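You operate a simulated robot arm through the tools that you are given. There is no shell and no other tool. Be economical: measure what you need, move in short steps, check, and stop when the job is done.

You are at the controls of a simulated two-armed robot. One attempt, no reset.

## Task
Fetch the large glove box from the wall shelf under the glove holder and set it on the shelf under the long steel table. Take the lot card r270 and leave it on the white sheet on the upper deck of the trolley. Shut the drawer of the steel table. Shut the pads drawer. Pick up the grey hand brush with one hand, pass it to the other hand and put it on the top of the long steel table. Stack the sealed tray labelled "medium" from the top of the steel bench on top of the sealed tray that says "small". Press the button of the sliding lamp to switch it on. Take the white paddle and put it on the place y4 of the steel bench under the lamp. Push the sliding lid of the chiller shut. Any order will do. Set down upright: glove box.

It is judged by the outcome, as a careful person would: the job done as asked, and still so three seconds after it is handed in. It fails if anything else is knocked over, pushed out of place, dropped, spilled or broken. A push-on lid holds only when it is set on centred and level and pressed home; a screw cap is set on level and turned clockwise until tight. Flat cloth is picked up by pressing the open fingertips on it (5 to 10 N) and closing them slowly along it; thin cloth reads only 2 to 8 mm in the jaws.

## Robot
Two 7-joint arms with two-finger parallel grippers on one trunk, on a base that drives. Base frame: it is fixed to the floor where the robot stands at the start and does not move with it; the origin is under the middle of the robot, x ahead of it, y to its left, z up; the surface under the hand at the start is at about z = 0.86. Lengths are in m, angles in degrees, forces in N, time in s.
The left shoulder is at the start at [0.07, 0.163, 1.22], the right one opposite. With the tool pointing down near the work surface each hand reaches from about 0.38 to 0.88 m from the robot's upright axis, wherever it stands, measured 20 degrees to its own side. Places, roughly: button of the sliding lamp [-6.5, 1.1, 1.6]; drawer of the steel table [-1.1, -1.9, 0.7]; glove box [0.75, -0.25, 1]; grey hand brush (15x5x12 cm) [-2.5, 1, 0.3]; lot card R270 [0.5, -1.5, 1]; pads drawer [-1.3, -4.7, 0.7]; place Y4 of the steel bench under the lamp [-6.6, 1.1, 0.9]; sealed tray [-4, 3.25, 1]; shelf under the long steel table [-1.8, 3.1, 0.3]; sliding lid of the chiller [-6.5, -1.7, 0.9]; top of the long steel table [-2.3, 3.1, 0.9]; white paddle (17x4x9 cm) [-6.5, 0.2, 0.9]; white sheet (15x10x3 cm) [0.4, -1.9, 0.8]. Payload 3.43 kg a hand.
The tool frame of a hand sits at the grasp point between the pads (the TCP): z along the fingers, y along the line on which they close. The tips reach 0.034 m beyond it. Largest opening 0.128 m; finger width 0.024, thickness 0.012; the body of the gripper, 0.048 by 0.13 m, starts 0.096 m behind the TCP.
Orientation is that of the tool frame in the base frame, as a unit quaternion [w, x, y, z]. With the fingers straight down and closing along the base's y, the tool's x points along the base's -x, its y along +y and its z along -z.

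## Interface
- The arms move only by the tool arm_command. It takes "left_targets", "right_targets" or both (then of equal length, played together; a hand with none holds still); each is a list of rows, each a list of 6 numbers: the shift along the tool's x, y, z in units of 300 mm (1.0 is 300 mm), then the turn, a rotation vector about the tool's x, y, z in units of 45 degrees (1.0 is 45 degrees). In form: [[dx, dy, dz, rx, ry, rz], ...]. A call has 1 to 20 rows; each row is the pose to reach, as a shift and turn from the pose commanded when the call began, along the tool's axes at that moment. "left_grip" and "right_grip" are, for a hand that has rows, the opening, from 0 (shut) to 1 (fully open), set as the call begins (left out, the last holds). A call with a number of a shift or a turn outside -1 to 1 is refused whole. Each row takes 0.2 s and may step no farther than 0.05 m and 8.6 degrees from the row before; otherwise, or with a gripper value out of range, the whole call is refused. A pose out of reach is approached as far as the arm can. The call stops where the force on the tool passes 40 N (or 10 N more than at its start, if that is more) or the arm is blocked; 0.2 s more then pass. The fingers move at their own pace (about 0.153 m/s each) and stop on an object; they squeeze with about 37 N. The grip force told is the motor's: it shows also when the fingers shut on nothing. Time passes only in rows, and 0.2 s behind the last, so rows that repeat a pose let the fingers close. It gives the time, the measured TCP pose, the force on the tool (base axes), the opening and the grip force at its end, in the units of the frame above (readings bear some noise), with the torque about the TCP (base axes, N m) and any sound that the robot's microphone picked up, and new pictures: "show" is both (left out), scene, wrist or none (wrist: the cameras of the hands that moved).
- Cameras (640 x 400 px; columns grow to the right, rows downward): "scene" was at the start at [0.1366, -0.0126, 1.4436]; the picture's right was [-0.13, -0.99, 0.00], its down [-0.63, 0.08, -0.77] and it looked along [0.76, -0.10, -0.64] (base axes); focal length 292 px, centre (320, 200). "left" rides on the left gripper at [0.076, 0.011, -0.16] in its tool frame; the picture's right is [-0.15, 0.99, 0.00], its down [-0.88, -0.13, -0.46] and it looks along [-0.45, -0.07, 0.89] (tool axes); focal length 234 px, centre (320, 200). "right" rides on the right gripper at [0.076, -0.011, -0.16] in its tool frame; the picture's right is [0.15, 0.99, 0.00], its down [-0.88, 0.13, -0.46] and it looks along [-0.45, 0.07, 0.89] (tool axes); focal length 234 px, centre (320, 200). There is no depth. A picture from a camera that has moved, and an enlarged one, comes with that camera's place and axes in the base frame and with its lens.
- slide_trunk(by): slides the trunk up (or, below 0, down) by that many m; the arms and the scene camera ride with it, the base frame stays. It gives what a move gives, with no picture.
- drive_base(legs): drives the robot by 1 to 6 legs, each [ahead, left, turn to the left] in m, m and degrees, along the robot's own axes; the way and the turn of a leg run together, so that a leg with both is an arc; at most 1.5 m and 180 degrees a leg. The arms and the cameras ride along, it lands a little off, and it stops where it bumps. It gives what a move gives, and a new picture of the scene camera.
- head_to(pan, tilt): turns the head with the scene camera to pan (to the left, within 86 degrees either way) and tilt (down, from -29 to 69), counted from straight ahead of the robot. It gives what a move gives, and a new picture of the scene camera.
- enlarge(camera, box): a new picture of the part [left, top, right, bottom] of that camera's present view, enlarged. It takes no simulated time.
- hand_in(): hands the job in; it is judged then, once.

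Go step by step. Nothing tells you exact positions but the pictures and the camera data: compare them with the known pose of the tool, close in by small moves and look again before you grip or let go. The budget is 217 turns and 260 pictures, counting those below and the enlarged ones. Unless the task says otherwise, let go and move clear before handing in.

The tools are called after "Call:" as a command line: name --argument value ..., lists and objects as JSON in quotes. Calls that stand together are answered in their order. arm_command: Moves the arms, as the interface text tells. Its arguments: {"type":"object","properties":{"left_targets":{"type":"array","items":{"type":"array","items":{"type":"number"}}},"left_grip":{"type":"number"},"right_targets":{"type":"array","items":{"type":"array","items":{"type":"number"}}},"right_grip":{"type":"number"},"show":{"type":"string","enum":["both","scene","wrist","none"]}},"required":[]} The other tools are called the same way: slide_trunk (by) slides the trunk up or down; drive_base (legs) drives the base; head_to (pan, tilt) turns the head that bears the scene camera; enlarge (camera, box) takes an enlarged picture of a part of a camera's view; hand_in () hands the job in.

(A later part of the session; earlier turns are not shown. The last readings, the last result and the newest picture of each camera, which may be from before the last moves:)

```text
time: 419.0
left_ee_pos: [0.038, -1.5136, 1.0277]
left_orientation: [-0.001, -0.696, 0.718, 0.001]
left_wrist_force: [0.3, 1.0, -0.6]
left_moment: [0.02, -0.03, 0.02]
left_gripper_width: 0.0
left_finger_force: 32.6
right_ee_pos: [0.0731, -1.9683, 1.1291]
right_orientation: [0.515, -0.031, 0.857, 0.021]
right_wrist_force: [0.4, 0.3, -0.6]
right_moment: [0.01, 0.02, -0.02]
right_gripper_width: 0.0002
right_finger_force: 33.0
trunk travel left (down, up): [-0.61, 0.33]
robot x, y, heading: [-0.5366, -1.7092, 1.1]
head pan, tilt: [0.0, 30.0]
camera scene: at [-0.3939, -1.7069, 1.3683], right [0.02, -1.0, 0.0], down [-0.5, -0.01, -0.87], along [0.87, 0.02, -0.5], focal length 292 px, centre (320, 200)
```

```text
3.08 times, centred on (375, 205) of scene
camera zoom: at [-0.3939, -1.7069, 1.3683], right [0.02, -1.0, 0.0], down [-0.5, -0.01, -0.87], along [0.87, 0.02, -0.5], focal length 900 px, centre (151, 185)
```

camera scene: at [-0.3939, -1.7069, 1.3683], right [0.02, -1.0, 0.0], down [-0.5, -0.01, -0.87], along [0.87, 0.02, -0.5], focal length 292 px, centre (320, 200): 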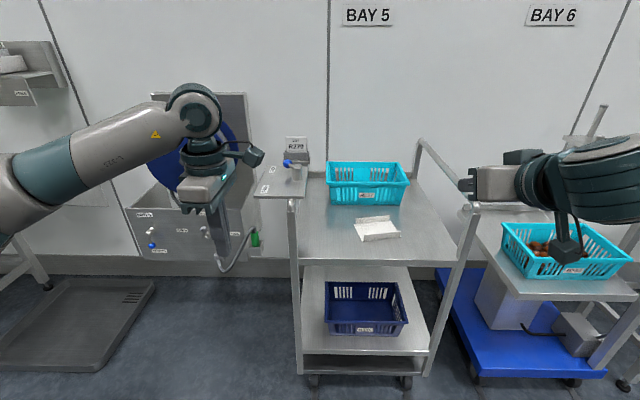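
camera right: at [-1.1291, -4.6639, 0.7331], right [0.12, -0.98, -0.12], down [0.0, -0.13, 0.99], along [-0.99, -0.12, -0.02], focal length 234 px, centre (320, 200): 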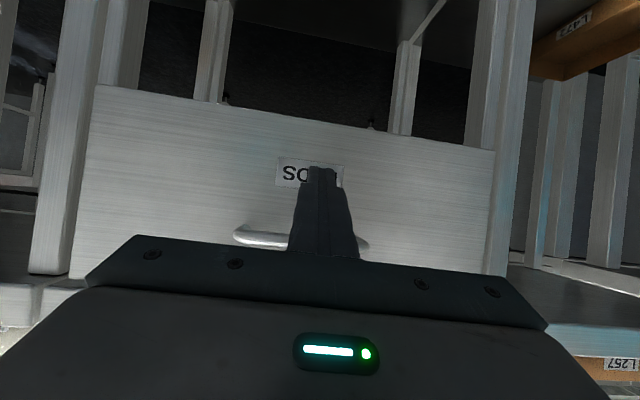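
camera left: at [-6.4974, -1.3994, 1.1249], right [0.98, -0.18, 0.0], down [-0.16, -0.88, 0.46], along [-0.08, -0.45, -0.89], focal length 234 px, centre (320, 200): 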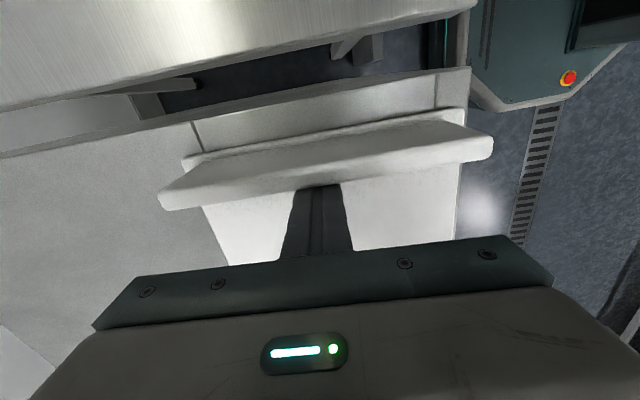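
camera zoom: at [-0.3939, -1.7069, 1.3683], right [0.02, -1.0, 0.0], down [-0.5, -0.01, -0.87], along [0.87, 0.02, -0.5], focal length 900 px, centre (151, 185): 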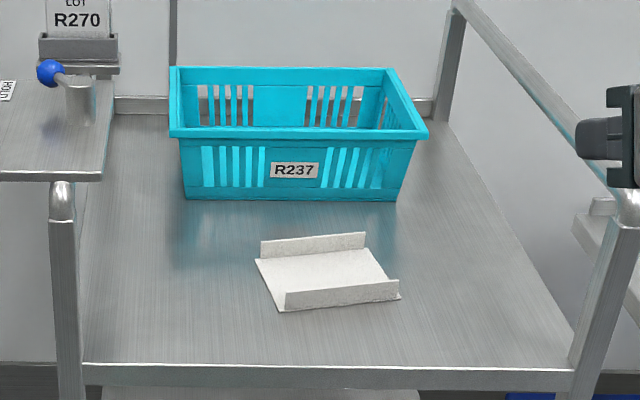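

The R270 card stands in a slot block (lever at HOLD locks the swivel). Plan: right hand straight down, grip the card by its side edges, lift, then pitch forward and lay it on the sheet. First re-orient the right hand down and raise/retract the left.

Call:
arm_command --left_targets '[[0, 0.07, -0.11, 0, 0, 0], [0, 0.14, -0.22, 0, 0, 0], [0, 0.21, -0.33, 0, 0, 0], [0, 0.28, -0.44, 0, 0, 0], [0, 0.35, -0.55, 0, 0, 0], [0, 0.4, -0.66, 0, 0, 0]]' --right_targets '[[0, 0, -0.05, 0, 0.167, 0], [0, 0, -0.1, 0, 0.333, 0], [0, 0, -0.15, 0, 0.5, 0], [0, 0, -0.2, 0, 0.667, 0], [0, 0, -0.2, 0, 0.833, 0], [0, 0, -0.2, 0, 1, 0]]' --right_grip 0.8 --show "none"

Call:
arm_command --right_targets '[[0, 0, -0.1, -0.01, 0.16, -0.02], [0, 0, -0.2, -0.02, 0.31, -0.04], [0, 0, -0.3, -0.03, 0.4, -0.06]]' --show "none"

Call:
drive_base --legs '[[0.25, 0.3, -1.1]]'

```text
time: 420.4
left_ee_pos: [-0.0823, -1.508, 1.2285]
left_orientation: [-0.001, -0.696, 0.718, 0.002]
left_wrist_force: [-0.1, -0.8, -0.8]
left_moment: [0.03, -0.05, -0.01]
left_gripper_width: 0.0002
left_finger_force: 32.9
right_ee_pos: [0.0189, -1.9699, 1.1578]
right_orientation: [0.146, -0.037, 0.989, 0.009]
right_wrist_force: [-0.5, -0.3, -0.3]
right_moment: [-0.03, 0.0, -0.04]
right_gripper_width: 0.1024
right_finger_force: 0.1
trunk travel left (down, up): [-0.61, 0.33]
robot x, y, heading: [-0.5374, -1.7122, 1.1]
head pan, tilt: [0.0, 30.0]
```

```text
time: 421.2
left_ee_pos: [-0.0807, -1.5079, 1.2287]
left_orientation: [-0.001, -0.696, 0.718, 0.002]
left_wrist_force: [0.4, -0.1, 0.5]
left_moment: [0.0, 0.0, 0.03]
left_gripper_width: 0.0
left_finger_force: 33.2
right_ee_pos: [-0.0076, -1.9721, 1.2429]
right_orientation: [-0.011, -0.063, 0.998, 0.009]
right_wrist_force: [-0.2, -0.9, 0.1]
right_moment: [0.01, -0.01, 0.01]
right_gripper_width: 0.1025
right_finger_force: 0.0
trunk travel left (down, up): [-0.61, 0.33]
robot x, y, heading: [-0.5379, -1.7084, 1.2]
head pan, tilt: [0.0, 30.0]
```

```text
time: 423.7
left_ee_pos: [0.1608, -1.2111, 1.2274]
left_orientation: [-0.001, -0.689, 0.725, 0.0]
left_wrist_force: [0.3, -0.5, 0.0]
left_moment: [0.01, 0.01, 0.02]
left_gripper_width: 0.0002
left_finger_force: 32.8
right_ee_pos: [0.2259, -1.6783, 1.2418]
right_orientation: [-0.009, -0.052, 0.999, 0.01]
right_wrist_force: [0.8, 0.0, 0.5]
right_moment: [-0.01, -0.01, 0.02]
right_gripper_width: 0.1024
right_finger_force: 0.0
trunk travel left (down, up): [-0.61, 0.33]
robot x, y, heading: [-0.2979, -1.4028, 0.3]
head pan, tilt: [0.0, 30.0]
camera scene: at [-0.1562, -1.4035, 1.3683], right [0.0, -1.0, 0.0], down [-0.5, 0.0, -0.87], along [0.87, 0.0, -0.5], focal length 292 px, centre (320, 200)
```

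scene: 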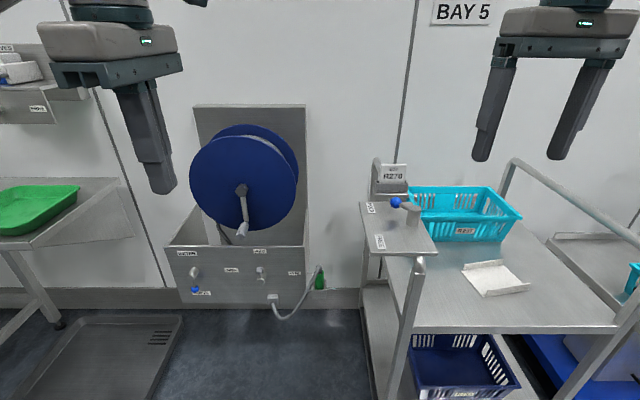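

Call:
enlarge --camera "scene" --box '[345, 145, 455, 275]'

```text
3.08 times, centred on (400, 210) of scene
camera zoom: at [-0.1562, -1.4035, 1.3683], right [0.0, -1.0, 0.0], down [-0.5, 0.0, -0.87], along [0.87, 0.0, -0.5], focal length 900 px, centre (74, 169)
```

zoom: 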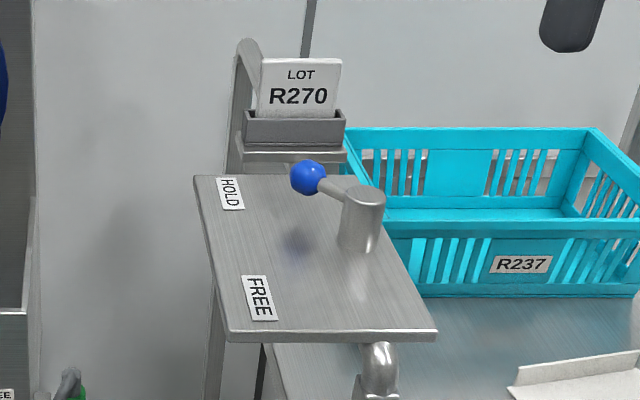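

Card centre (0.581, −1.604), visible z 1.00–1.054, 6.9 cm wide. Drive 13 cm ahead and bring the right hand over it, fingers opened ±5 cm.

Call:
drive_base --legs '[[0.13, 0, 0]]'

Call:
arm_command --right_targets '[[-0.13, 0.02, 0, 0.005, -0.005, 0.03], [-0.26, 0.05, 0, 0.01, -0.01, 0.06], [-0.39, 0.1, 0, 0.015, -0.015, 0.09], [-0.52, 0.15, 0.03, 0.02, -0.02, 0.12], [-0.6, 0.17, 0.12, 0.025, -0.023, 0.133]]'

```text
time: 425.0
left_ee_pos: [0.286, -1.2114, 1.2279]
left_orientation: [0.0, -0.69, 0.724, 0.002]
left_wrist_force: [-0.7, -0.2, -0.2]
left_moment: [-0.02, -0.01, 0.01]
left_gripper_width: 0.0002
left_finger_force: 33.6
right_ee_pos: [0.3534, -1.676, 1.2442]
right_orientation: [-0.009, -0.054, 0.998, 0.01]
right_wrist_force: [-0.2, 0.0, 0.1]
right_moment: [-0.02, 0.02, -0.01]
right_gripper_width: 0.1023
right_finger_force: 0.0
trunk travel left (down, up): [-0.61, 0.33]
robot x, y, heading: [-0.1699, -1.4022, 0.1]
head pan, tilt: [0.0, 30.0]
camera scene: at [-0.029, -1.4026, 1.3684], right [0.0, -1.0, 0.0], down [-0.5, 0.0, -0.87], along [0.87, 0.0, -0.5], focal length 292 px, centre (320, 200)
```

scene: 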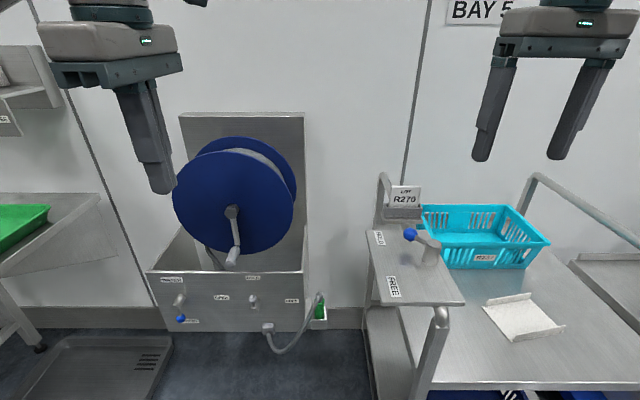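

```text
time: 426.2
left_ee_pos: [0.2902, -1.2106, 1.2271]
left_orientation: [0.0, -0.689, 0.725, 0.002]
left_wrist_force: [-0.6, 0.5, 0.8]
left_moment: [-0.01, 0.03, 0.02]
left_gripper_width: 0.0
left_finger_force: 32.9
right_ee_pos: [0.4744, -1.6554, 1.2068]
right_orientation: [-0.002, -0.001, 1.0, 0.001]
right_wrist_force: [0.8, -0.3, -0.1]
right_moment: [0.01, 0.01, 0.01]
right_gripper_width: 0.1026
right_finger_force: 0.0
right hand out of reach, approached as far as the arm can: row 3, 4, 5
trunk travel left (down, up): [-0.61, 0.33]
robot x, y, heading: [-0.1707, -1.4003, 0.4]
head pan, tilt: [0.0, 30.0]
camera scene: at [-0.0262, -1.4031, 1.368], right [0.0, -1.0, 0.0], down [-0.5, 0.0, -0.87], along [0.87, 0.0, -0.5], focal length 292 px, centre (320, 200)
camera right: at [0.399, -1.6666, 1.3663], right [-0.15, 0.99, 0.0], down [0.88, 0.13, 0.45], along [0.45, 0.07, -0.89], focal length 234 px, centre (320, 200)
```

scene: 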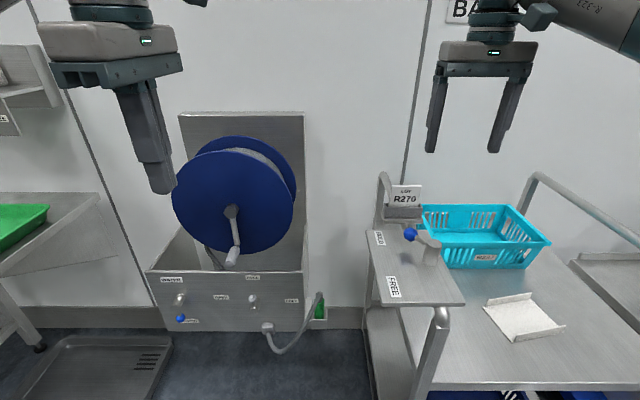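
right: 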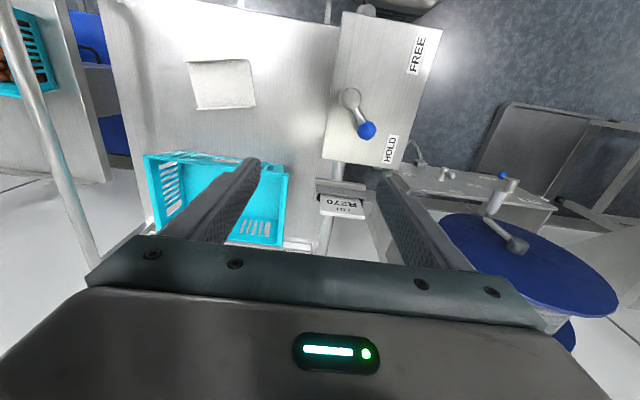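

Too high relative to the shoulder; raise the trunk 20 cm and come down/forward with the arm.

Call:
slide_trunk --by 0.2

Call:
arm_command --right_targets '[[0, 0.05, 0.15, 0, 0, 0], [0, 0.1, 0.3, 0, 0, 0], [-0.05, 0.14, 0.44, 0, 0, 0], [-0.12, 0.172, 0.57, 0, 0, 0], [-0.2, 0.172, 0.7, 0, 0, 0], [-0.29, 0.172, 0.8, 0, 0, 0], [-0.357, 0.172, 0.88, 0, 0, 0]]'

```text
time: 428.3
left_ee_pos: [0.2885, -1.2105, 1.4282]
left_orientation: [-0.001, -0.69, 0.724, 0.0]
left_wrist_force: [0.8, -1.1, 0.8]
left_moment: [-0.02, 0.01, 0.01]
left_gripper_width: 0.0
left_finger_force: 32.5
right_ee_pos: [0.473, -1.6548, 1.4087]
right_orientation: [0.0, -0.001, 1.0, 0.001]
right_wrist_force: [0.7, -0.6, 0.5]
right_moment: [0.01, 0.0, -0.01]
right_gripper_width: 0.1023
right_finger_force: 0.0
trunk travel left (down, up): [-0.81, 0.13]
robot x, y, heading: [-0.1724, -1.4043, 0.3]
head pan, tilt: [0.0, 30.0]
```

```text
time: 429.9
left_ee_pos: [0.2877, -1.2104, 1.4278]
left_orientation: [-0.001, -0.69, 0.724, 0.0]
left_wrist_force: [0.3, -0.6, 1.2]
left_moment: [-0.01, 0.0, -0.01]
left_gripper_width: 0.0
left_finger_force: 32.8
right_ee_pos: [0.5157, -1.6496, 1.1677]
right_orientation: [0.001, 0.0, 1.0, 0.002]
right_wrist_force: [-0.6, 0.7, 0.5]
right_moment: [0.03, -0.03, 0.01]
right_gripper_width: 0.1022
right_finger_force: 0.0
right hand out of reach, approached as far as the arm can: row 4, 5, 6, 7
trunk travel left (down, up): [-0.81, 0.13]
robot x, y, heading: [-0.1732, -1.4011, 0.1]
head pan, tilt: [0.0, 30.0]
camera scene: at [-0.0282, -1.403, 1.5683], right [0.0, -1.0, 0.0], down [-0.5, 0.0, -0.87], along [0.87, 0.0, -0.5], focal length 292 px, centre (320, 200)
camera right: at [0.4387, -1.6619, 1.3252], right [-0.15, 0.99, 0.0], down [0.88, 0.13, 0.46], along [0.45, 0.07, -0.89], focal length 234 px, centre (320, 200)
```

scene: 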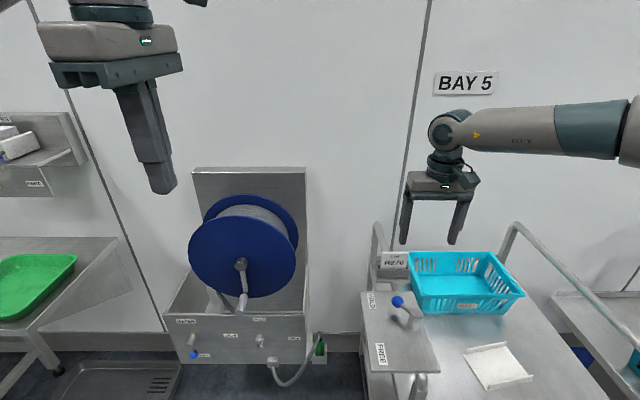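
right: 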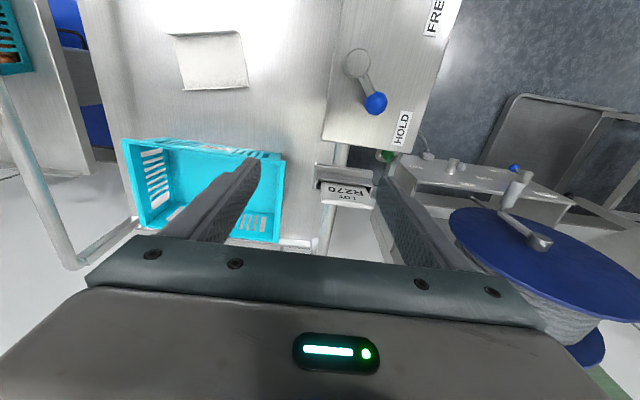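

Need ~7 cm more; nudge the base forward 5.5 cm and left 4.5 cm.

Call:
drive_base --legs '[[0.055, 0.045, 0]]'

Call:
enlarge --camera "right" --box '[260, 110, 440, 250]'

```text
time: 430.9
left_ee_pos: [0.3369, -1.1713, 1.4308]
left_orientation: [0.002, -0.69, 0.724, 0.001]
left_wrist_force: [-0.8, -0.9, 0.6]
left_moment: [0.03, -0.04, -0.01]
left_gripper_width: 0.0
left_finger_force: 32.7
right_ee_pos: [0.564, -1.6096, 1.1694]
right_orientation: [0.003, -0.001, 1.0, 0.004]
right_wrist_force: [-0.4, -0.3, -0.2]
right_moment: [0.03, -0.07, -0.01]
right_gripper_width: 0.1022
right_finger_force: 0.1
trunk travel left (down, up): [-0.81, 0.13]
robot x, y, heading: [-0.1135, -1.3553, 0.1]
head pan, tilt: [0.0, 30.0]
camera scene: at [0.02, -1.3632, 1.569], right [0.0, -1.0, 0.0], down [-0.5, 0.0, -0.87], along [0.87, 0.0, -0.5], focal length 292 px, centre (320, 200)
```

scene: 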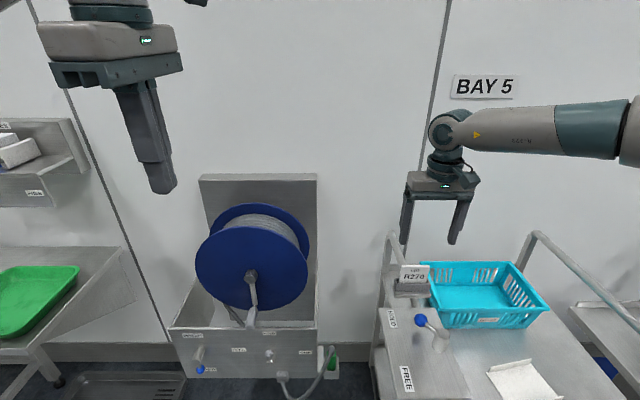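

```text
2.86 times, centred on (350, 180) of right
camera zoom: at [0.4876, -1.6217, 1.3272], right [-0.15, 0.99, 0.01], down [0.88, 0.13, 0.46], along [0.46, 0.07, -0.89], focal length 669 px, centre (234, 257)
```

zoom: 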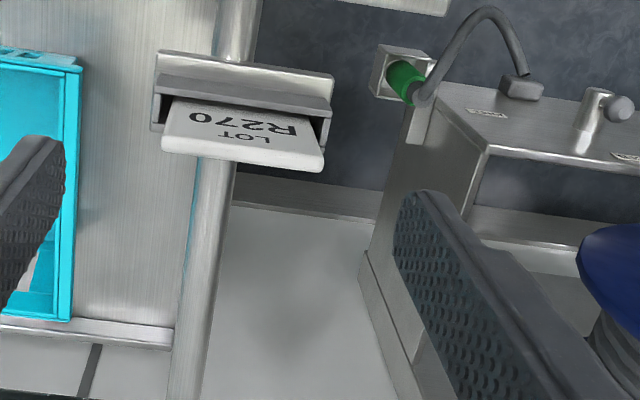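

Card top edge spans y −1.638…−1.569 at x≈0.58. Descend over it to z≈1.042 and close on its edges.

Call:
arm_command --right_targets '[[-0.043, 0.02, 0.1, 0, 0, 0], [-0.043, 0.02, 0.2, 0, 0, 0], [-0.043, 0.02, 0.3, 0, 0, 0], [-0.043, 0.02, 0.42, 0, 0, 0]]' --show "wrist"

```text
time: 431.9
left_ee_pos: [0.3404, -1.1672, 1.4286]
left_orientation: [0.0, -0.689, 0.724, 0.001]
left_wrist_force: [-0.2, 0.4, -0.5]
left_moment: [0.02, -0.03, 0.01]
left_gripper_width: 0.0
left_finger_force: 32.9
right_ee_pos: [0.5445, -1.6246, 1.0694]
right_orientation: [0.002, -0.001, 1.0, 0.002]
right_wrist_force: [-0.4, 0.6, 0.0]
right_moment: [0.02, 0.0, -0.04]
right_gripper_width: 0.1022
right_finger_force: 0.1
right hand out of reach, approached as far as the arm can: row 1, 2, 3, 4
trunk travel left (down, up): [-0.81, 0.13]
robot x, y, heading: [-0.116, -1.3585, 0.3]
head pan, tilt: [0.0, 30.0]
camera right: at [0.4676, -1.6376, 1.2282], right [-0.15, 0.99, 0.0], down [0.88, 0.13, 0.46], along [0.45, 0.07, -0.89], focal length 234 px, centre (320, 200)
```

right: 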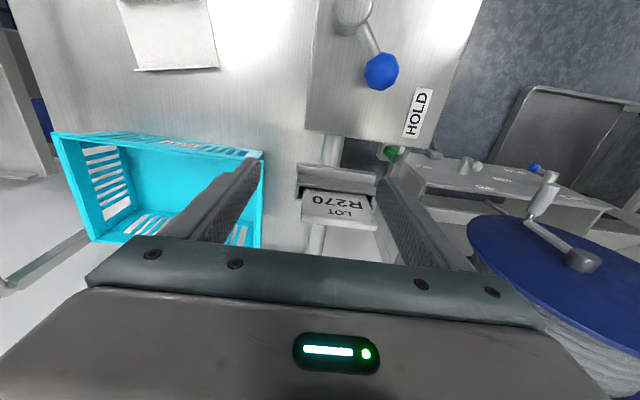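

The arm's elbow-out posture is clipping; use the base for the last 4 cm.

Call:
drive_base --legs '[[0.042, 0.028, -0.3]]'

Call:
arm_command --right_targets '[[0, 0, 0.04, 0, 0, 0], [0, 0, 0.09, 0, 0, 0]]' --show "wrist"

```text
time: 432.9
left_ee_pos: [0.3763, -1.1463, 1.4318]
left_orientation: [0.002, -0.687, 0.727, 0.0]
left_wrist_force: [-0.9, -0.1, 0.3]
left_moment: [0.04, -0.08, -0.01]
left_gripper_width: 0.0
left_finger_force: 32.9
right_ee_pos: [0.5784, -1.6046, 1.0739]
right_orientation: [0.004, 0.003, 1.0, 0.004]
right_wrist_force: [-1.1, -0.6, 0.7]
right_moment: [0.04, -0.09, -0.02]
right_gripper_width: 0.1025
right_finger_force: 0.0
trunk travel left (down, up): [-0.81, 0.13]
robot x, y, heading: [-0.0762, -1.3295, -0.1]
head pan, tilt: [0.0, 30.0]
camera scene: at [0.0591, -1.3369, 1.5692], right [0.0, -1.0, 0.0], down [-0.5, 0.0, -0.87], along [0.87, 0.0, -0.5], focal length 292 px, centre (320, 200)
```

scene: 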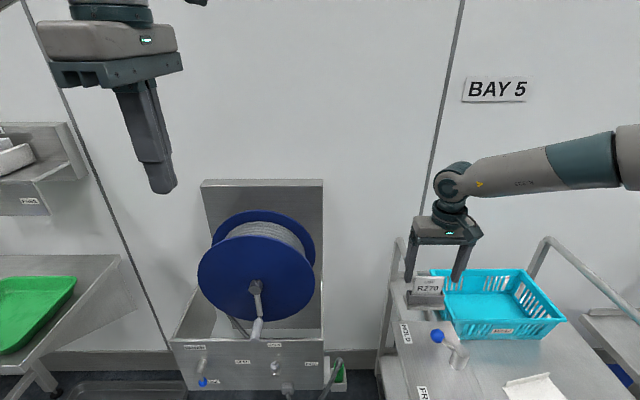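

```text
time: 433.5
left_ee_pos: [0.3801, -1.1448, 1.4293]
left_orientation: [0.001, -0.687, 0.727, 0.0]
left_wrist_force: [-0.1, -0.1, 0.0]
left_moment: [0.04, -0.05, -0.02]
left_gripper_width: 0.0
left_finger_force: 33.6
right_ee_pos: [0.5759, -1.6107, 1.0518]
right_orientation: [0.003, 0.003, 1.0, 0.005]
right_wrist_force: [0.0, -0.5, 0.2]
right_moment: [0.07, -0.02, 0.01]
right_gripper_width: 0.1023
right_finger_force: 0.0
right hand out of reach, approached as far as the arm can: row 1, 2
trunk travel left (down, up): [-0.81, 0.13]
robot x, y, heading: [-0.0784, -1.3323, 0.1]
head pan, tilt: [0.0, 30.0]
camera right: at [0.4966, -1.6229, 1.2092], right [-0.14, 0.99, 0.01], down [0.88, 0.12, 0.46], along [0.46, 0.07, -0.89], focal length 234 px, centre (320, 200)
```

right: 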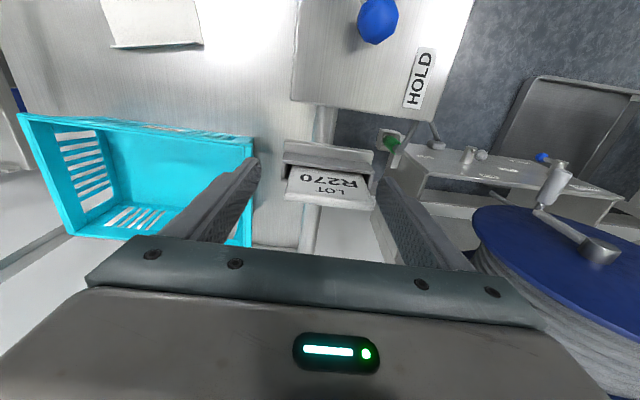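

Card is between the fingers. Lower the trunk 7 mm and close.

Call:
slide_trunk --by -0.007

Call:
arm_command --right_targets '[[0, 0.015, 0, 0, 0, 0], [0, 0.015, 0, 0, 0, 0], [0, 0.015, 0, 0, 0, 0]]' --right_grip 0.3 --show "wrist"

```text
time: 434.0
left_ee_pos: [0.3824, -1.1422, 1.4219]
left_orientation: [0.002, -0.687, 0.727, 0.0]
left_wrist_force: [0.3, 0.2, -0.4]
left_moment: [0.03, -0.01, -0.01]
left_gripper_width: 0.0004
left_finger_force: 32.6
right_ee_pos: [0.5756, -1.6091, 1.0441]
right_orientation: [0.003, 0.002, 1.0, 0.003]
right_wrist_force: [-0.1, 0.7, 0.9]
right_moment: [-0.02, -0.01, 0.0]
right_gripper_width: 0.1023
right_finger_force: 0.0
trunk travel left (down, up): [-0.803, 0.137]
robot x, y, heading: [-0.0757, -1.3311, -0.1]
head pan, tilt: [0.0, 30.0]
```

```text
time: 434.8
left_ee_pos: [0.3834, -1.1411, 1.4217]
left_orientation: [0.0, -0.686, 0.728, 0.0]
left_wrist_force: [-0.3, 0.0, -0.9]
left_moment: [-0.05, -0.01, -0.04]
left_gripper_width: 0.0
left_finger_force: 33.1
right_ee_pos: [0.576, -1.6053, 1.044]
right_orientation: [0.002, 0.003, 1.0, 0.004]
right_wrist_force: [1.2, -0.2, 0.6]
right_moment: [0.0, -0.02, 0.0]
right_gripper_width: 0.0711
right_finger_force: 37.6
trunk travel left (down, up): [-0.803, 0.137]
robot x, y, heading: [-0.0748, -1.3301, -0.1]
head pan, tilt: [0.0, 30.0]
camera right: at [0.4986, -1.6172, 1.2029], right [-0.14, 0.99, 0.01], down [0.88, 0.12, 0.46], along [0.46, 0.07, -0.89], focal length 234 px, centre (320, 200)
```

right: 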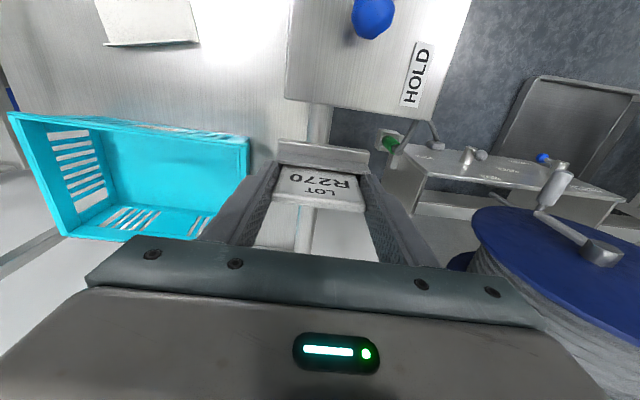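

Gripped (71 mm). Lift straight up with the trunk.

Call:
slide_trunk --by 0.13

Call:
enlarge --camera "right" --box '[0, 0, 640, 400]'

Call:
enlarge --camera "scene" --box '[380, 180, 640, 400]'

```text
time: 436.4
left_ee_pos: [0.3845, -1.141, 1.551]
left_orientation: [0.0, -0.686, 0.727, 0.0]
left_wrist_force: [0.7, -0.6, -0.3]
left_moment: [0.02, 0.0, 0.01]
left_gripper_width: 0.0001
left_finger_force: 33.3
right_ee_pos: [0.5751, -1.6057, 1.1748]
right_orientation: [0.002, 0.003, 1.0, 0.004]
right_wrist_force: [0.1, -0.6, 0.4]
right_moment: [0.02, -0.02, 0.0]
right_gripper_width: 0.0713
right_finger_force: 36.7
trunk travel left (down, up): [-0.933, 0.007]
robot x, y, heading: [-0.0735, -1.3297, -0.2]
head pan, tilt: [0.0, 30.0]
```

```text
1.00 times, centred on (320, 200) of right (not enlarged: the box is as wide or as high as the picture)
camera zoom: at [0.4986, -1.6174, 1.3328], right [-0.14, 0.99, 0.01], down [0.88, 0.12, 0.46], along [0.46, 0.07, -0.89], focal length 234 px, centre (320, 200)
```

zoom: 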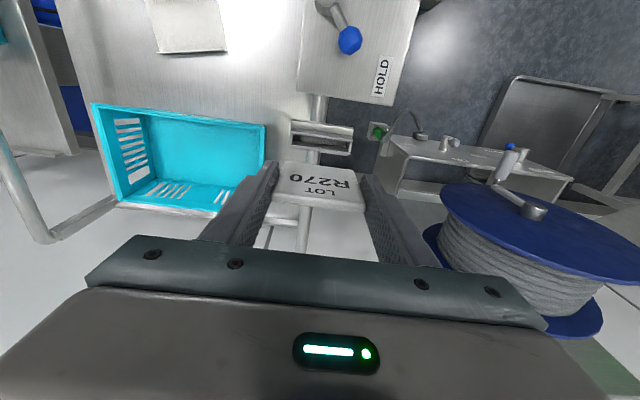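

```text
1.82 times, centred on (510, 290) of scene
camera zoom: at [0.0674, -1.332, 1.6912], right [0.0, -1.0, 0.0], down [-0.5, 0.0, -0.87], along [0.87, 0.0, -0.5], focal length 532 px, centre (-26, 36)
```

zoom: 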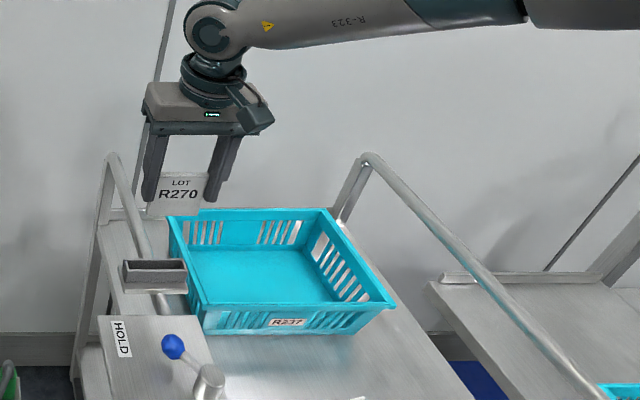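

Card is out of the slot. Back away, shift right in front of the sheet (≈0.42, −1.872, deck z≈0.79), and raise the hand for the pitch change.

Call:
drive_base --legs '[[-0.3, 0, 0], [0, -0.29, 0.3]]'

Call:
arm_command --right_targets '[[0, 0, -0.13, 0, 0, 0], [0, 0, -0.26, 0, 0, 0], [0, 0, -0.39, 0, 0, 0], [0, 0, -0.52, 0, 0, 0]]' --show "none"

Call:
arm_command --right_targets '[[0, 0, 0, 0, -0.15, 0], [0, 0, 0, 0, -0.3, 0], [0, 0, 0, 0, -0.45, 0], [0, 0, 0, 0, -0.6, 0], [0, 0, 0, 0, -0.75, 0], [0, 0, 0, 0, -0.9, 0]]' --show "scene"

```text
time: 440.1
left_ee_pos: [0.0819, -1.4197, 1.5513]
left_orientation: [-0.001, -0.69, 0.723, 0.0]
left_wrist_force: [-0.3, 0.6, 0.5]
left_moment: [-0.06, 0.01, -0.01]
left_gripper_width: 0.0
left_finger_force: 32.7
right_ee_pos: [0.2778, -1.8822, 1.1776]
right_orientation: [0.004, -0.003, 1.0, 0.002]
right_wrist_force: [0.1, 0.3, -0.5]
right_moment: [-0.05, 0.03, 0.03]
right_gripper_width: 0.0714
right_finger_force: 37.2
trunk travel left (down, up): [-0.933, 0.007]
robot x, y, heading: [-0.376, -1.6158, 0.2]
head pan, tilt: [0.0, 30.0]
camera scene: at [-0.2332, -1.6125, 1.6913], right [0.01, -1.0, 0.0], down [-0.5, -0.01, -0.87], along [0.87, 0.0, -0.5], focal length 292 px, centre (320, 200)
```

scene: 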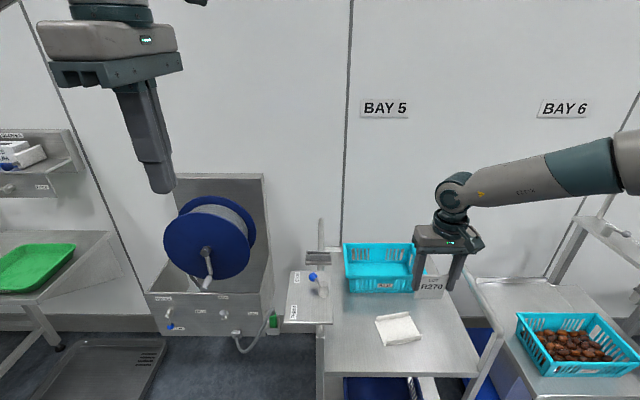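

```text
time: 441.1
left_ee_pos: [0.0819, -1.4237, 1.5512]
left_orientation: [0.0, -0.69, 0.724, 0.0]
left_wrist_force: [-0.4, 0.3, -0.8]
left_moment: [0.02, 0.01, 0.01]
left_gripper_width: 0.0
left_finger_force: 32.5
right_ee_pos: [0.2755, -1.8823, 1.3319]
right_orientation: [0.003, -0.003, 1.0, 0.003]
right_wrist_force: [-0.8, -1.3, -1.8]
right_moment: [0.01, -0.01, 0.03]
right_gripper_width: 0.0712
right_finger_force: 37.4
trunk travel left (down, up): [-0.933, 0.007]
robot x, y, heading: [-0.3767, -1.6179, 0.3]
head pan, tilt: [0.0, 30.0]
```

```text
time: 442.4
left_ee_pos: [0.0828, -1.4229, 1.5514]
left_orientation: [-0.001, -0.69, 0.724, 0.0]
left_wrist_force: [-0.2, 0.5, 0.2]
left_moment: [0.02, 0.0, -0.01]
left_gripper_width: 0.0
left_finger_force: 33.0
right_ee_pos: [0.276, -1.8865, 1.3303]
right_orientation: [0.35, 0.0, 0.937, 0.004]
right_wrist_force: [0.0, 0.3, 0.3]
right_moment: [0.03, 0.0, -0.02]
right_gripper_width: 0.0713
right_finger_force: 37.1
trunk travel left (down, up): [-0.933, 0.007]
robot x, y, heading: [-0.381, -1.6167, 0.6]
head pan, tilt: [0.0, 30.0]
camera scene: at [-0.2328, -1.6169, 1.6913], right [0.01, -1.0, 0.0], down [-0.5, 0.0, -0.87], along [0.87, 0.01, -0.5], focal length 292 px, centre (320, 200)
```

scene: 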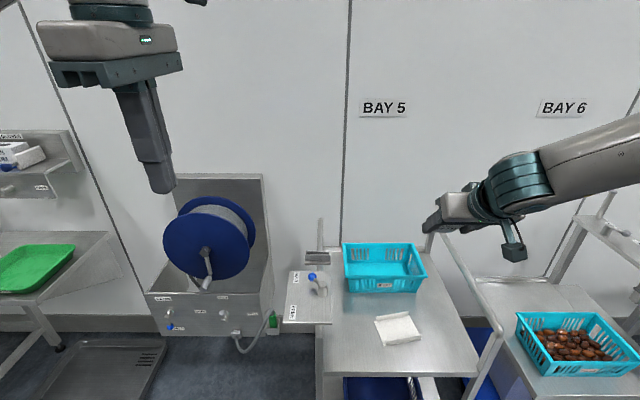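

Call:
arm_command --right_targets '[[0, 0, 0, 0, -0.16, 0], [0, 0, 0, 0, -0.32, 0], [0, 0, 0, 0, -0.48, 0], [0, 0, 0, 0, -0.64, 0]]' --show "wrist"

Call:
slide_trunk --by -0.38

Call:
head_to --pan -15 --tilt 35

```text
time: 443.4
left_ee_pos: [0.0819, -1.4247, 1.5531]
left_orientation: [0.001, -0.69, 0.724, 0.001]
left_wrist_force: [-0.2, -1.1, 0.6]
left_moment: [0.01, 0.01, 0.0]
left_gripper_width: 0.0
left_finger_force: 33.4
right_ee_pos: [0.2806, -1.8855, 1.347]
right_orientation: [0.567, 0.002, 0.824, 0.003]
right_wrist_force: [-0.5, -0.2, -0.4]
right_moment: [0.03, 0.06, 0.07]
right_gripper_width: 0.0713
right_finger_force: 37.4
right hand out of reach, approached as far as the arm can: row 4
trunk travel left (down, up): [-0.933, 0.007]
robot x, y, heading: [-0.3757, -1.6154, 0.5]
head pan, tilt: [0.0, 30.0]
camera right: at [0.1037, -1.8975, 1.3317], right [-0.05, 0.99, -0.13], down [-0.11, 0.12, 0.99], along [0.99, 0.07, 0.1], focal length 234 px, centre (320, 200)
```

right: 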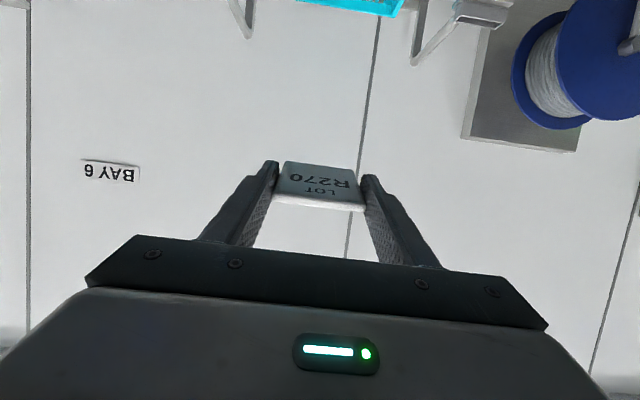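

```text
time: 447.1
left_ee_pos: [0.082, -1.4227, 1.1721]
left_orientation: [0.0, -0.69, 0.723, 0.0]
left_wrist_force: [0.2, 0.1, -0.4]
left_moment: [0.02, 0.02, 0.0]
left_gripper_width: 0.0001
left_finger_force: 33.3
right_ee_pos: [0.2799, -1.8843, 0.9671]
right_orientation: [0.566, 0.002, 0.824, 0.002]
right_wrist_force: [-0.8, -0.2, 0.0]
right_moment: [-0.04, 0.02, -0.02]
right_gripper_width: 0.071
right_finger_force: 37.0
trunk travel left (down, up): [-0.553, 0.387]
robot x, y, heading: [-0.3735, -1.6146, 0.5]
head pan, tilt: [0.0, 30.0]
```

```text
time: 447.9
left_ee_pos: [0.082, -1.4219, 1.1719]
left_orientation: [0.001, -0.69, 0.724, -0.001]
left_wrist_force: [-0.5, 0.1, 0.1]
left_moment: [0.05, 0.01, 0.03]
left_gripper_width: 0.0
left_finger_force: 33.4
right_ee_pos: [0.2792, -1.8834, 0.9673]
right_orientation: [0.567, 0.002, 0.824, 0.002]
right_wrist_force: [0.4, 0.4, -0.7]
right_moment: [-0.01, 0.01, 0.01]
right_gripper_width: 0.0713
right_finger_force: 37.0
trunk travel left (down, up): [-0.553, 0.387]
robot x, y, heading: [-0.3759, -1.6147, 0.5]
head pan, tilt: [-15.0, 35.0]
camera scene: at [-0.238, -1.6385, 1.3035], right [-0.25, -0.97, 0.0], down [-0.56, 0.14, -0.82], along [0.79, -0.21, -0.57], focal length 292 px, centre (320, 200)
```

scene: 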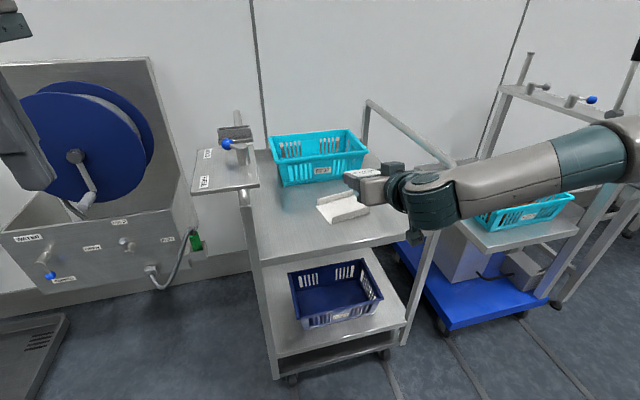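

Call:
enlarge --camera "scene" --box '[290, 90, 500, 260]'

```text
2.35 times, centred on (395, 175) of scene
camera zoom: at [-0.238, -1.6385, 1.3035], right [-0.25, -0.97, 0.0], down [-0.56, 0.14, -0.82], along [0.79, -0.21, -0.57], focal length 688 px, centre (144, 259)
```

zoom: 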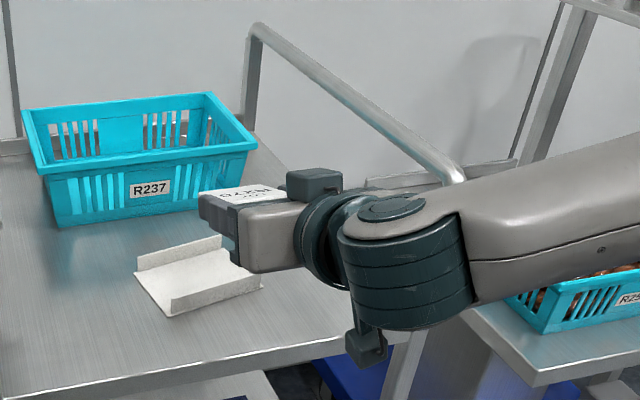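

The forearm would get close to the trolley's right front post. Shift the base left 0.2 m and extend the arm to the right instead, so the forearm runs straight back.

Call:
drive_base --legs '[[0, 0.2, -0.5]]'

Call:
arm_command --right_targets '[[0, -0.13, 0, 0, 0, 0], [0, -0.26, 0, 0, 0, 0], [0, -0.39, 0, 0, 0, 0], [0, -0.52, 0, 0, 0, 0], [0, -0.65, 0, 0, 0, 0]]' --show "scene"

```text
time: 449.5
left_ee_pos: [0.0824, -1.2288, 1.1734]
left_orientation: [0.001, -0.687, 0.727, 0.001]
left_wrist_force: [0.6, 0.1, -0.1]
left_moment: [-0.02, -0.02, 0.0]
left_gripper_width: 0.0
left_finger_force: 32.9
right_ee_pos: [0.2776, -1.6933, 0.9689]
right_orientation: [0.568, 0.01, 0.823, -0.002]
right_wrist_force: [-0.5, -38.3, 8.5]
right_moment: [0.06, -0.25, -1.26]
right_gripper_width: 0.0709
right_finger_force: 37.0
trunk travel left (down, up): [-0.553, 0.387]
robot x, y, heading: [-0.3773, -1.4131, 0.2]
head pan, tilt: [-15.0, 35.0]
camera scene: at [-0.2404, -1.442, 1.3036], right [-0.26, -0.97, 0.0], down [-0.55, 0.15, -0.82], along [0.79, -0.21, -0.57], focal length 292 px, centre (320, 200)
```

scene: 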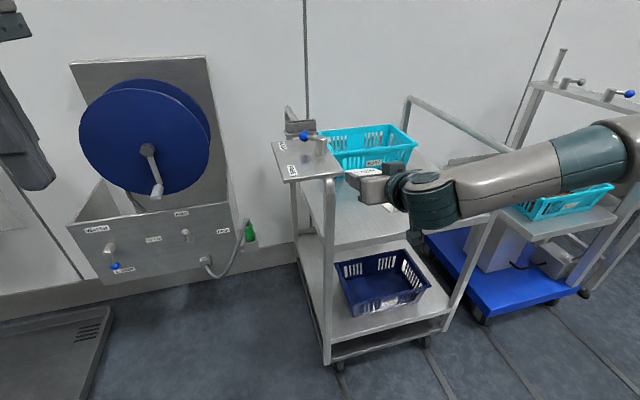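

```text
time: 450.7
left_ee_pos: [0.0833, -1.2259, 1.1709]
left_orientation: [0.0, -0.687, 0.727, 0.0]
left_wrist_force: [-0.8, -0.3, 0.3]
left_moment: [0.03, -0.01, 0.02]
left_gripper_width: 0.0
left_finger_force: 32.9
right_ee_pos: [0.2763, -1.8874, 0.9669]
right_orientation: [0.567, 0.009, 0.824, -0.003]
right_wrist_force: [-0.3, -0.3, -0.5]
right_moment: [0.05, 0.0, 0.02]
right_gripper_width: 0.0711
right_finger_force: 37.4
trunk travel left (down, up): [-0.553, 0.387]
robot x, y, heading: [-0.3757, -1.4141, 0.0]
head pan, tilt: [-15.0, 35.0]
camera scene: at [-0.2394, -1.4382, 1.3035], right [-0.26, -0.97, 0.0], down [-0.55, 0.15, -0.82], along [0.79, -0.21, -0.57], focal length 292 px, centre (320, 200)
```

scene: 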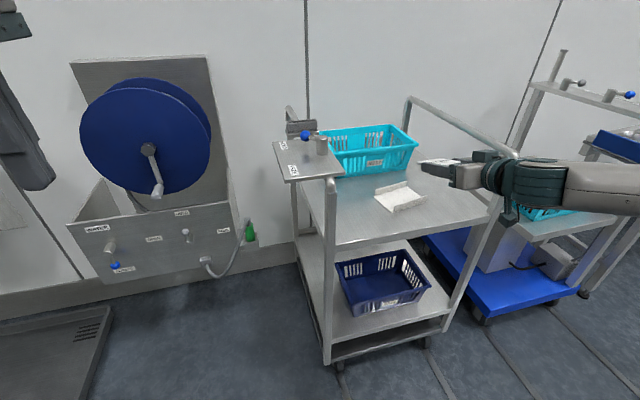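

There was a brief side contact during that shift; check the holder plate and card.

Call:
enlarge --camera "scene" --box '[260, 80, 540, 260]'

Call:
enlarge --camera "right" --box '[0, 0, 640, 400]'

```text
2.22 times, centred on (400, 170) of scene
camera zoom: at [-0.2394, -1.4382, 1.3035], right [-0.26, -0.97, 0.0], down [-0.55, 0.15, -0.82], along [0.79, -0.21, -0.57], focal length 650 px, centre (142, 267)
```

zoom: 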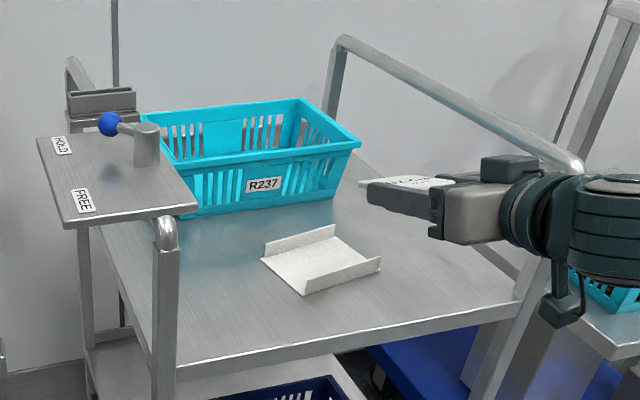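

```text
1.00 times, centred on (320, 200) of right (not enlarged: the box is as wide or as high as the picture)
camera zoom: at [0.099, -1.8958, 0.952], right [-0.03, 0.99, -0.13], down [-0.11, 0.13, 0.99], along [0.99, 0.05, 0.1], focal length 234 px, centre (320, 200)
```

zoom: 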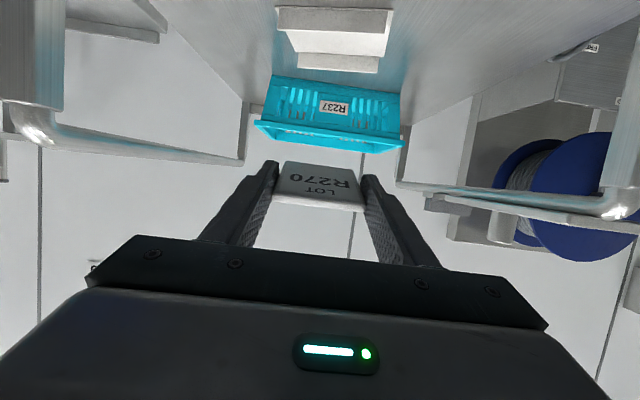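

Everything is in place. Extend forward ~10.5 cm at this height and look again.

Call:
arm_command --right_targets '[[-0.04, 0.01, 0.11, 0, 0, 0], [-0.08, 0.02, 0.22, 0, 0, 0], [-0.125, 0.04, 0.327, 0, 0, 0]]'

```text
time: 451.5
left_ee_pos: [0.0842, -1.222, 1.1699]
left_orientation: [0.0, -0.687, 0.727, 0.001]
left_wrist_force: [1.4, 0.1, 0.0]
left_moment: [0.02, 0.05, 0.0]
left_gripper_width: 0.0
left_finger_force: 33.2
right_ee_pos: [0.3809, -1.8793, 0.9669]
right_orientation: [0.566, 0.009, 0.824, -0.004]
right_wrist_force: [-0.6, 0.6, -0.6]
right_moment: [-0.02, -0.02, -0.01]
right_gripper_width: 0.0709
right_finger_force: 37.4
trunk travel left (down, up): [-0.553, 0.387]
robot x, y, heading: [-0.3724, -1.4154, -0.2]
head pan, tilt: [-15.0, 35.0]
camera scene: at [-0.2376, -1.4365, 1.3033], right [-0.26, -0.97, 0.0], down [-0.55, 0.15, -0.82], along [0.79, -0.21, -0.57], focal length 292 px, centre (320, 200)
camera right: at [0.2049, -1.8863, 0.9524], right [-0.03, 0.99, -0.13], down [-0.11, 0.13, 0.99], along [0.99, 0.05, 0.1], focal length 234 px, centre (320, 200)
```

scene: 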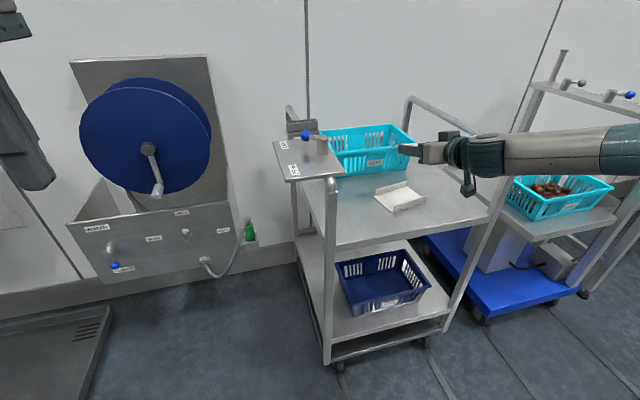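
right: 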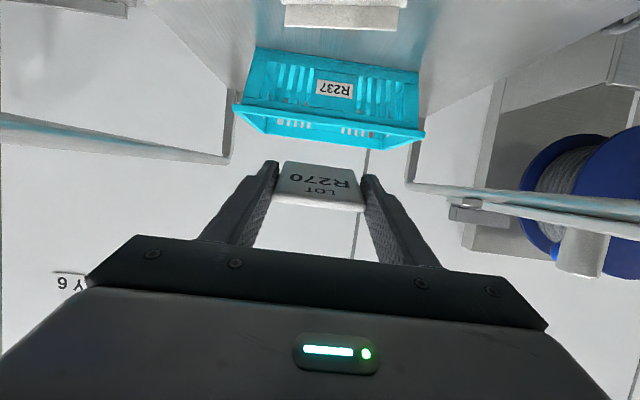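

Forearm clearance to the right post is slim; rotate the base 8° right while compensating its position.

Call:
drive_base --legs '[[0.065, 0.1, -8]]'

Call:
enlarge --camera "right" --box '[160, 0, 480, 220]'

```text
time: 452.7
left_ee_pos: [0.1771, -1.1977, 1.1721]
left_orientation: [0.0, -0.634, 0.774, 0.0]
left_wrist_force: [-0.2, 0.1, -0.7]
left_moment: [0.0, 0.03, 0.01]
left_gripper_width: 0.0001
left_finger_force: 32.7
right_ee_pos: [0.3791, -1.8887, 0.9673]
right_orientation: [0.565, 0.067, 0.821, -0.044]
right_wrist_force: [-0.4, 0.7, -0.2]
right_moment: [-0.01, 0.03, 0.01]
right_gripper_width: 0.0712
right_finger_force: 36.4
trunk travel left (down, up): [-0.553, 0.387]
robot x, y, heading: [-0.3032, -1.3221, -8.0]
head pan, tilt: [-15.0, 35.0]
camera scene: at [-0.1715, -1.3644, 1.3035], right [-0.39, -0.92, 0.0], down [-0.53, 0.23, -0.82], along [0.75, -0.32, -0.57], focal length 292 px, centre (320, 200)
```

scene: 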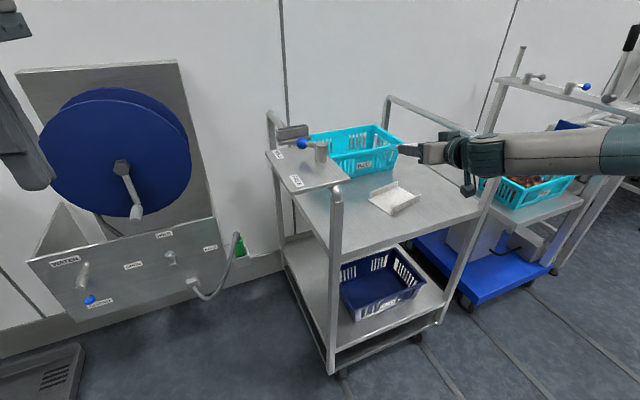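

```text
1.82 times, centred on (320, 110) of right
camera zoom: at [0.2028, -1.8722, 0.9528], right [0.11, 0.99, -0.13], down [-0.09, 0.14, 0.99], along [0.99, -0.09, 0.1], focal length 426 px, centre (320, 364)
```

zoom: 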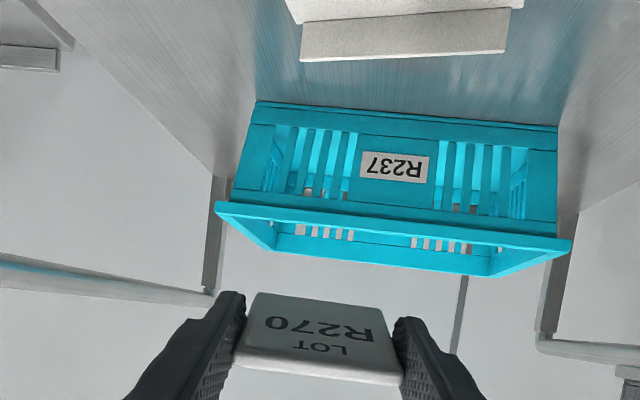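

Call:
enlarge --camera "scene" --box '[340, 120, 500, 230]'

```text
3.64 times, centred on (420, 175) of scene
camera zoom: at [-0.1715, -1.3644, 1.3035], right [-0.39, -0.92, 0.0], down [-0.53, 0.23, -0.82], along [0.75, -0.32, -0.57], focal length 1063 px, centre (-44, 291)
```

zoom: 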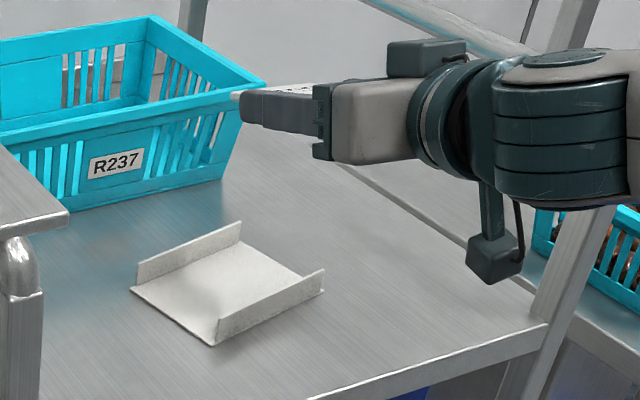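

Refined: sheet centre ≈ (0.435, −1.88), turned ~10°, deck z≈0.77. Yaw the hand 10° left and move to above the release point.

Call:
arm_command --right_targets '[[-0.01, 0.015, 0.03, -0.104, 0, -0.04], [-0.022, 0.03, 0.06, -0.207, 0, -0.08], [-0.035, 0.041, 0.092, -0.207, 0, -0.08]]'

```text
time: 453.5
left_ee_pos: [0.1777, -1.2004, 1.1716]
left_orientation: [0.0, -0.634, 0.774, 0.0]
left_wrist_force: [-0.5, -0.7, 0.1]
left_moment: [0.01, -0.01, -0.01]
left_gripper_width: 0.0001
left_finger_force: 33.2
right_ee_pos: [0.4104, -1.8828, 0.9676]
right_orientation: [0.568, -0.005, 0.823, 0.006]
right_wrist_force: [-0.4, 0.1, -0.8]
right_moment: [0.02, 0.02, 0.0]
right_gripper_width: 0.0709
right_finger_force: 37.2
trunk travel left (down, up): [-0.553, 0.387]
robot x, y, heading: [-0.3026, -1.3205, -8.1]
head pan, tilt: [-15.0, 35.0]
camera scene: at [-0.1713, -1.3642, 1.3034], right [-0.39, -0.92, 0.0], down [-0.53, 0.23, -0.82], along [0.75, -0.32, -0.57], focal length 292 px, centre (320, 200)
camera right: at [0.2349, -1.8959, 0.9523], right [-0.07, 0.99, -0.13], down [-0.11, 0.13, 0.99], along [0.99, 0.08, 0.1], focal length 234 px, centre (320, 200)
```

scene: 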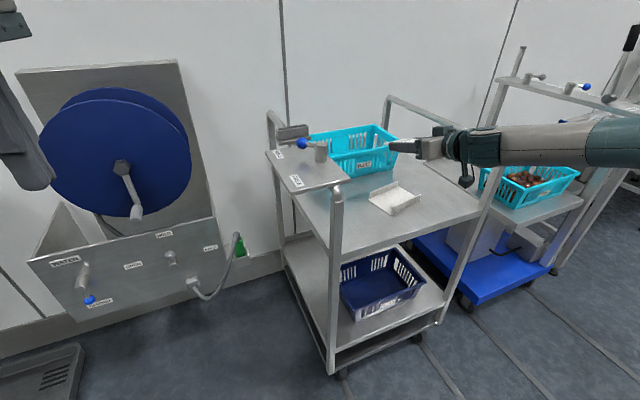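
right: 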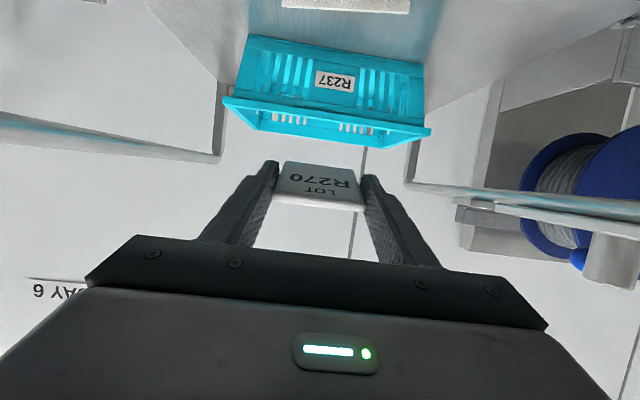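

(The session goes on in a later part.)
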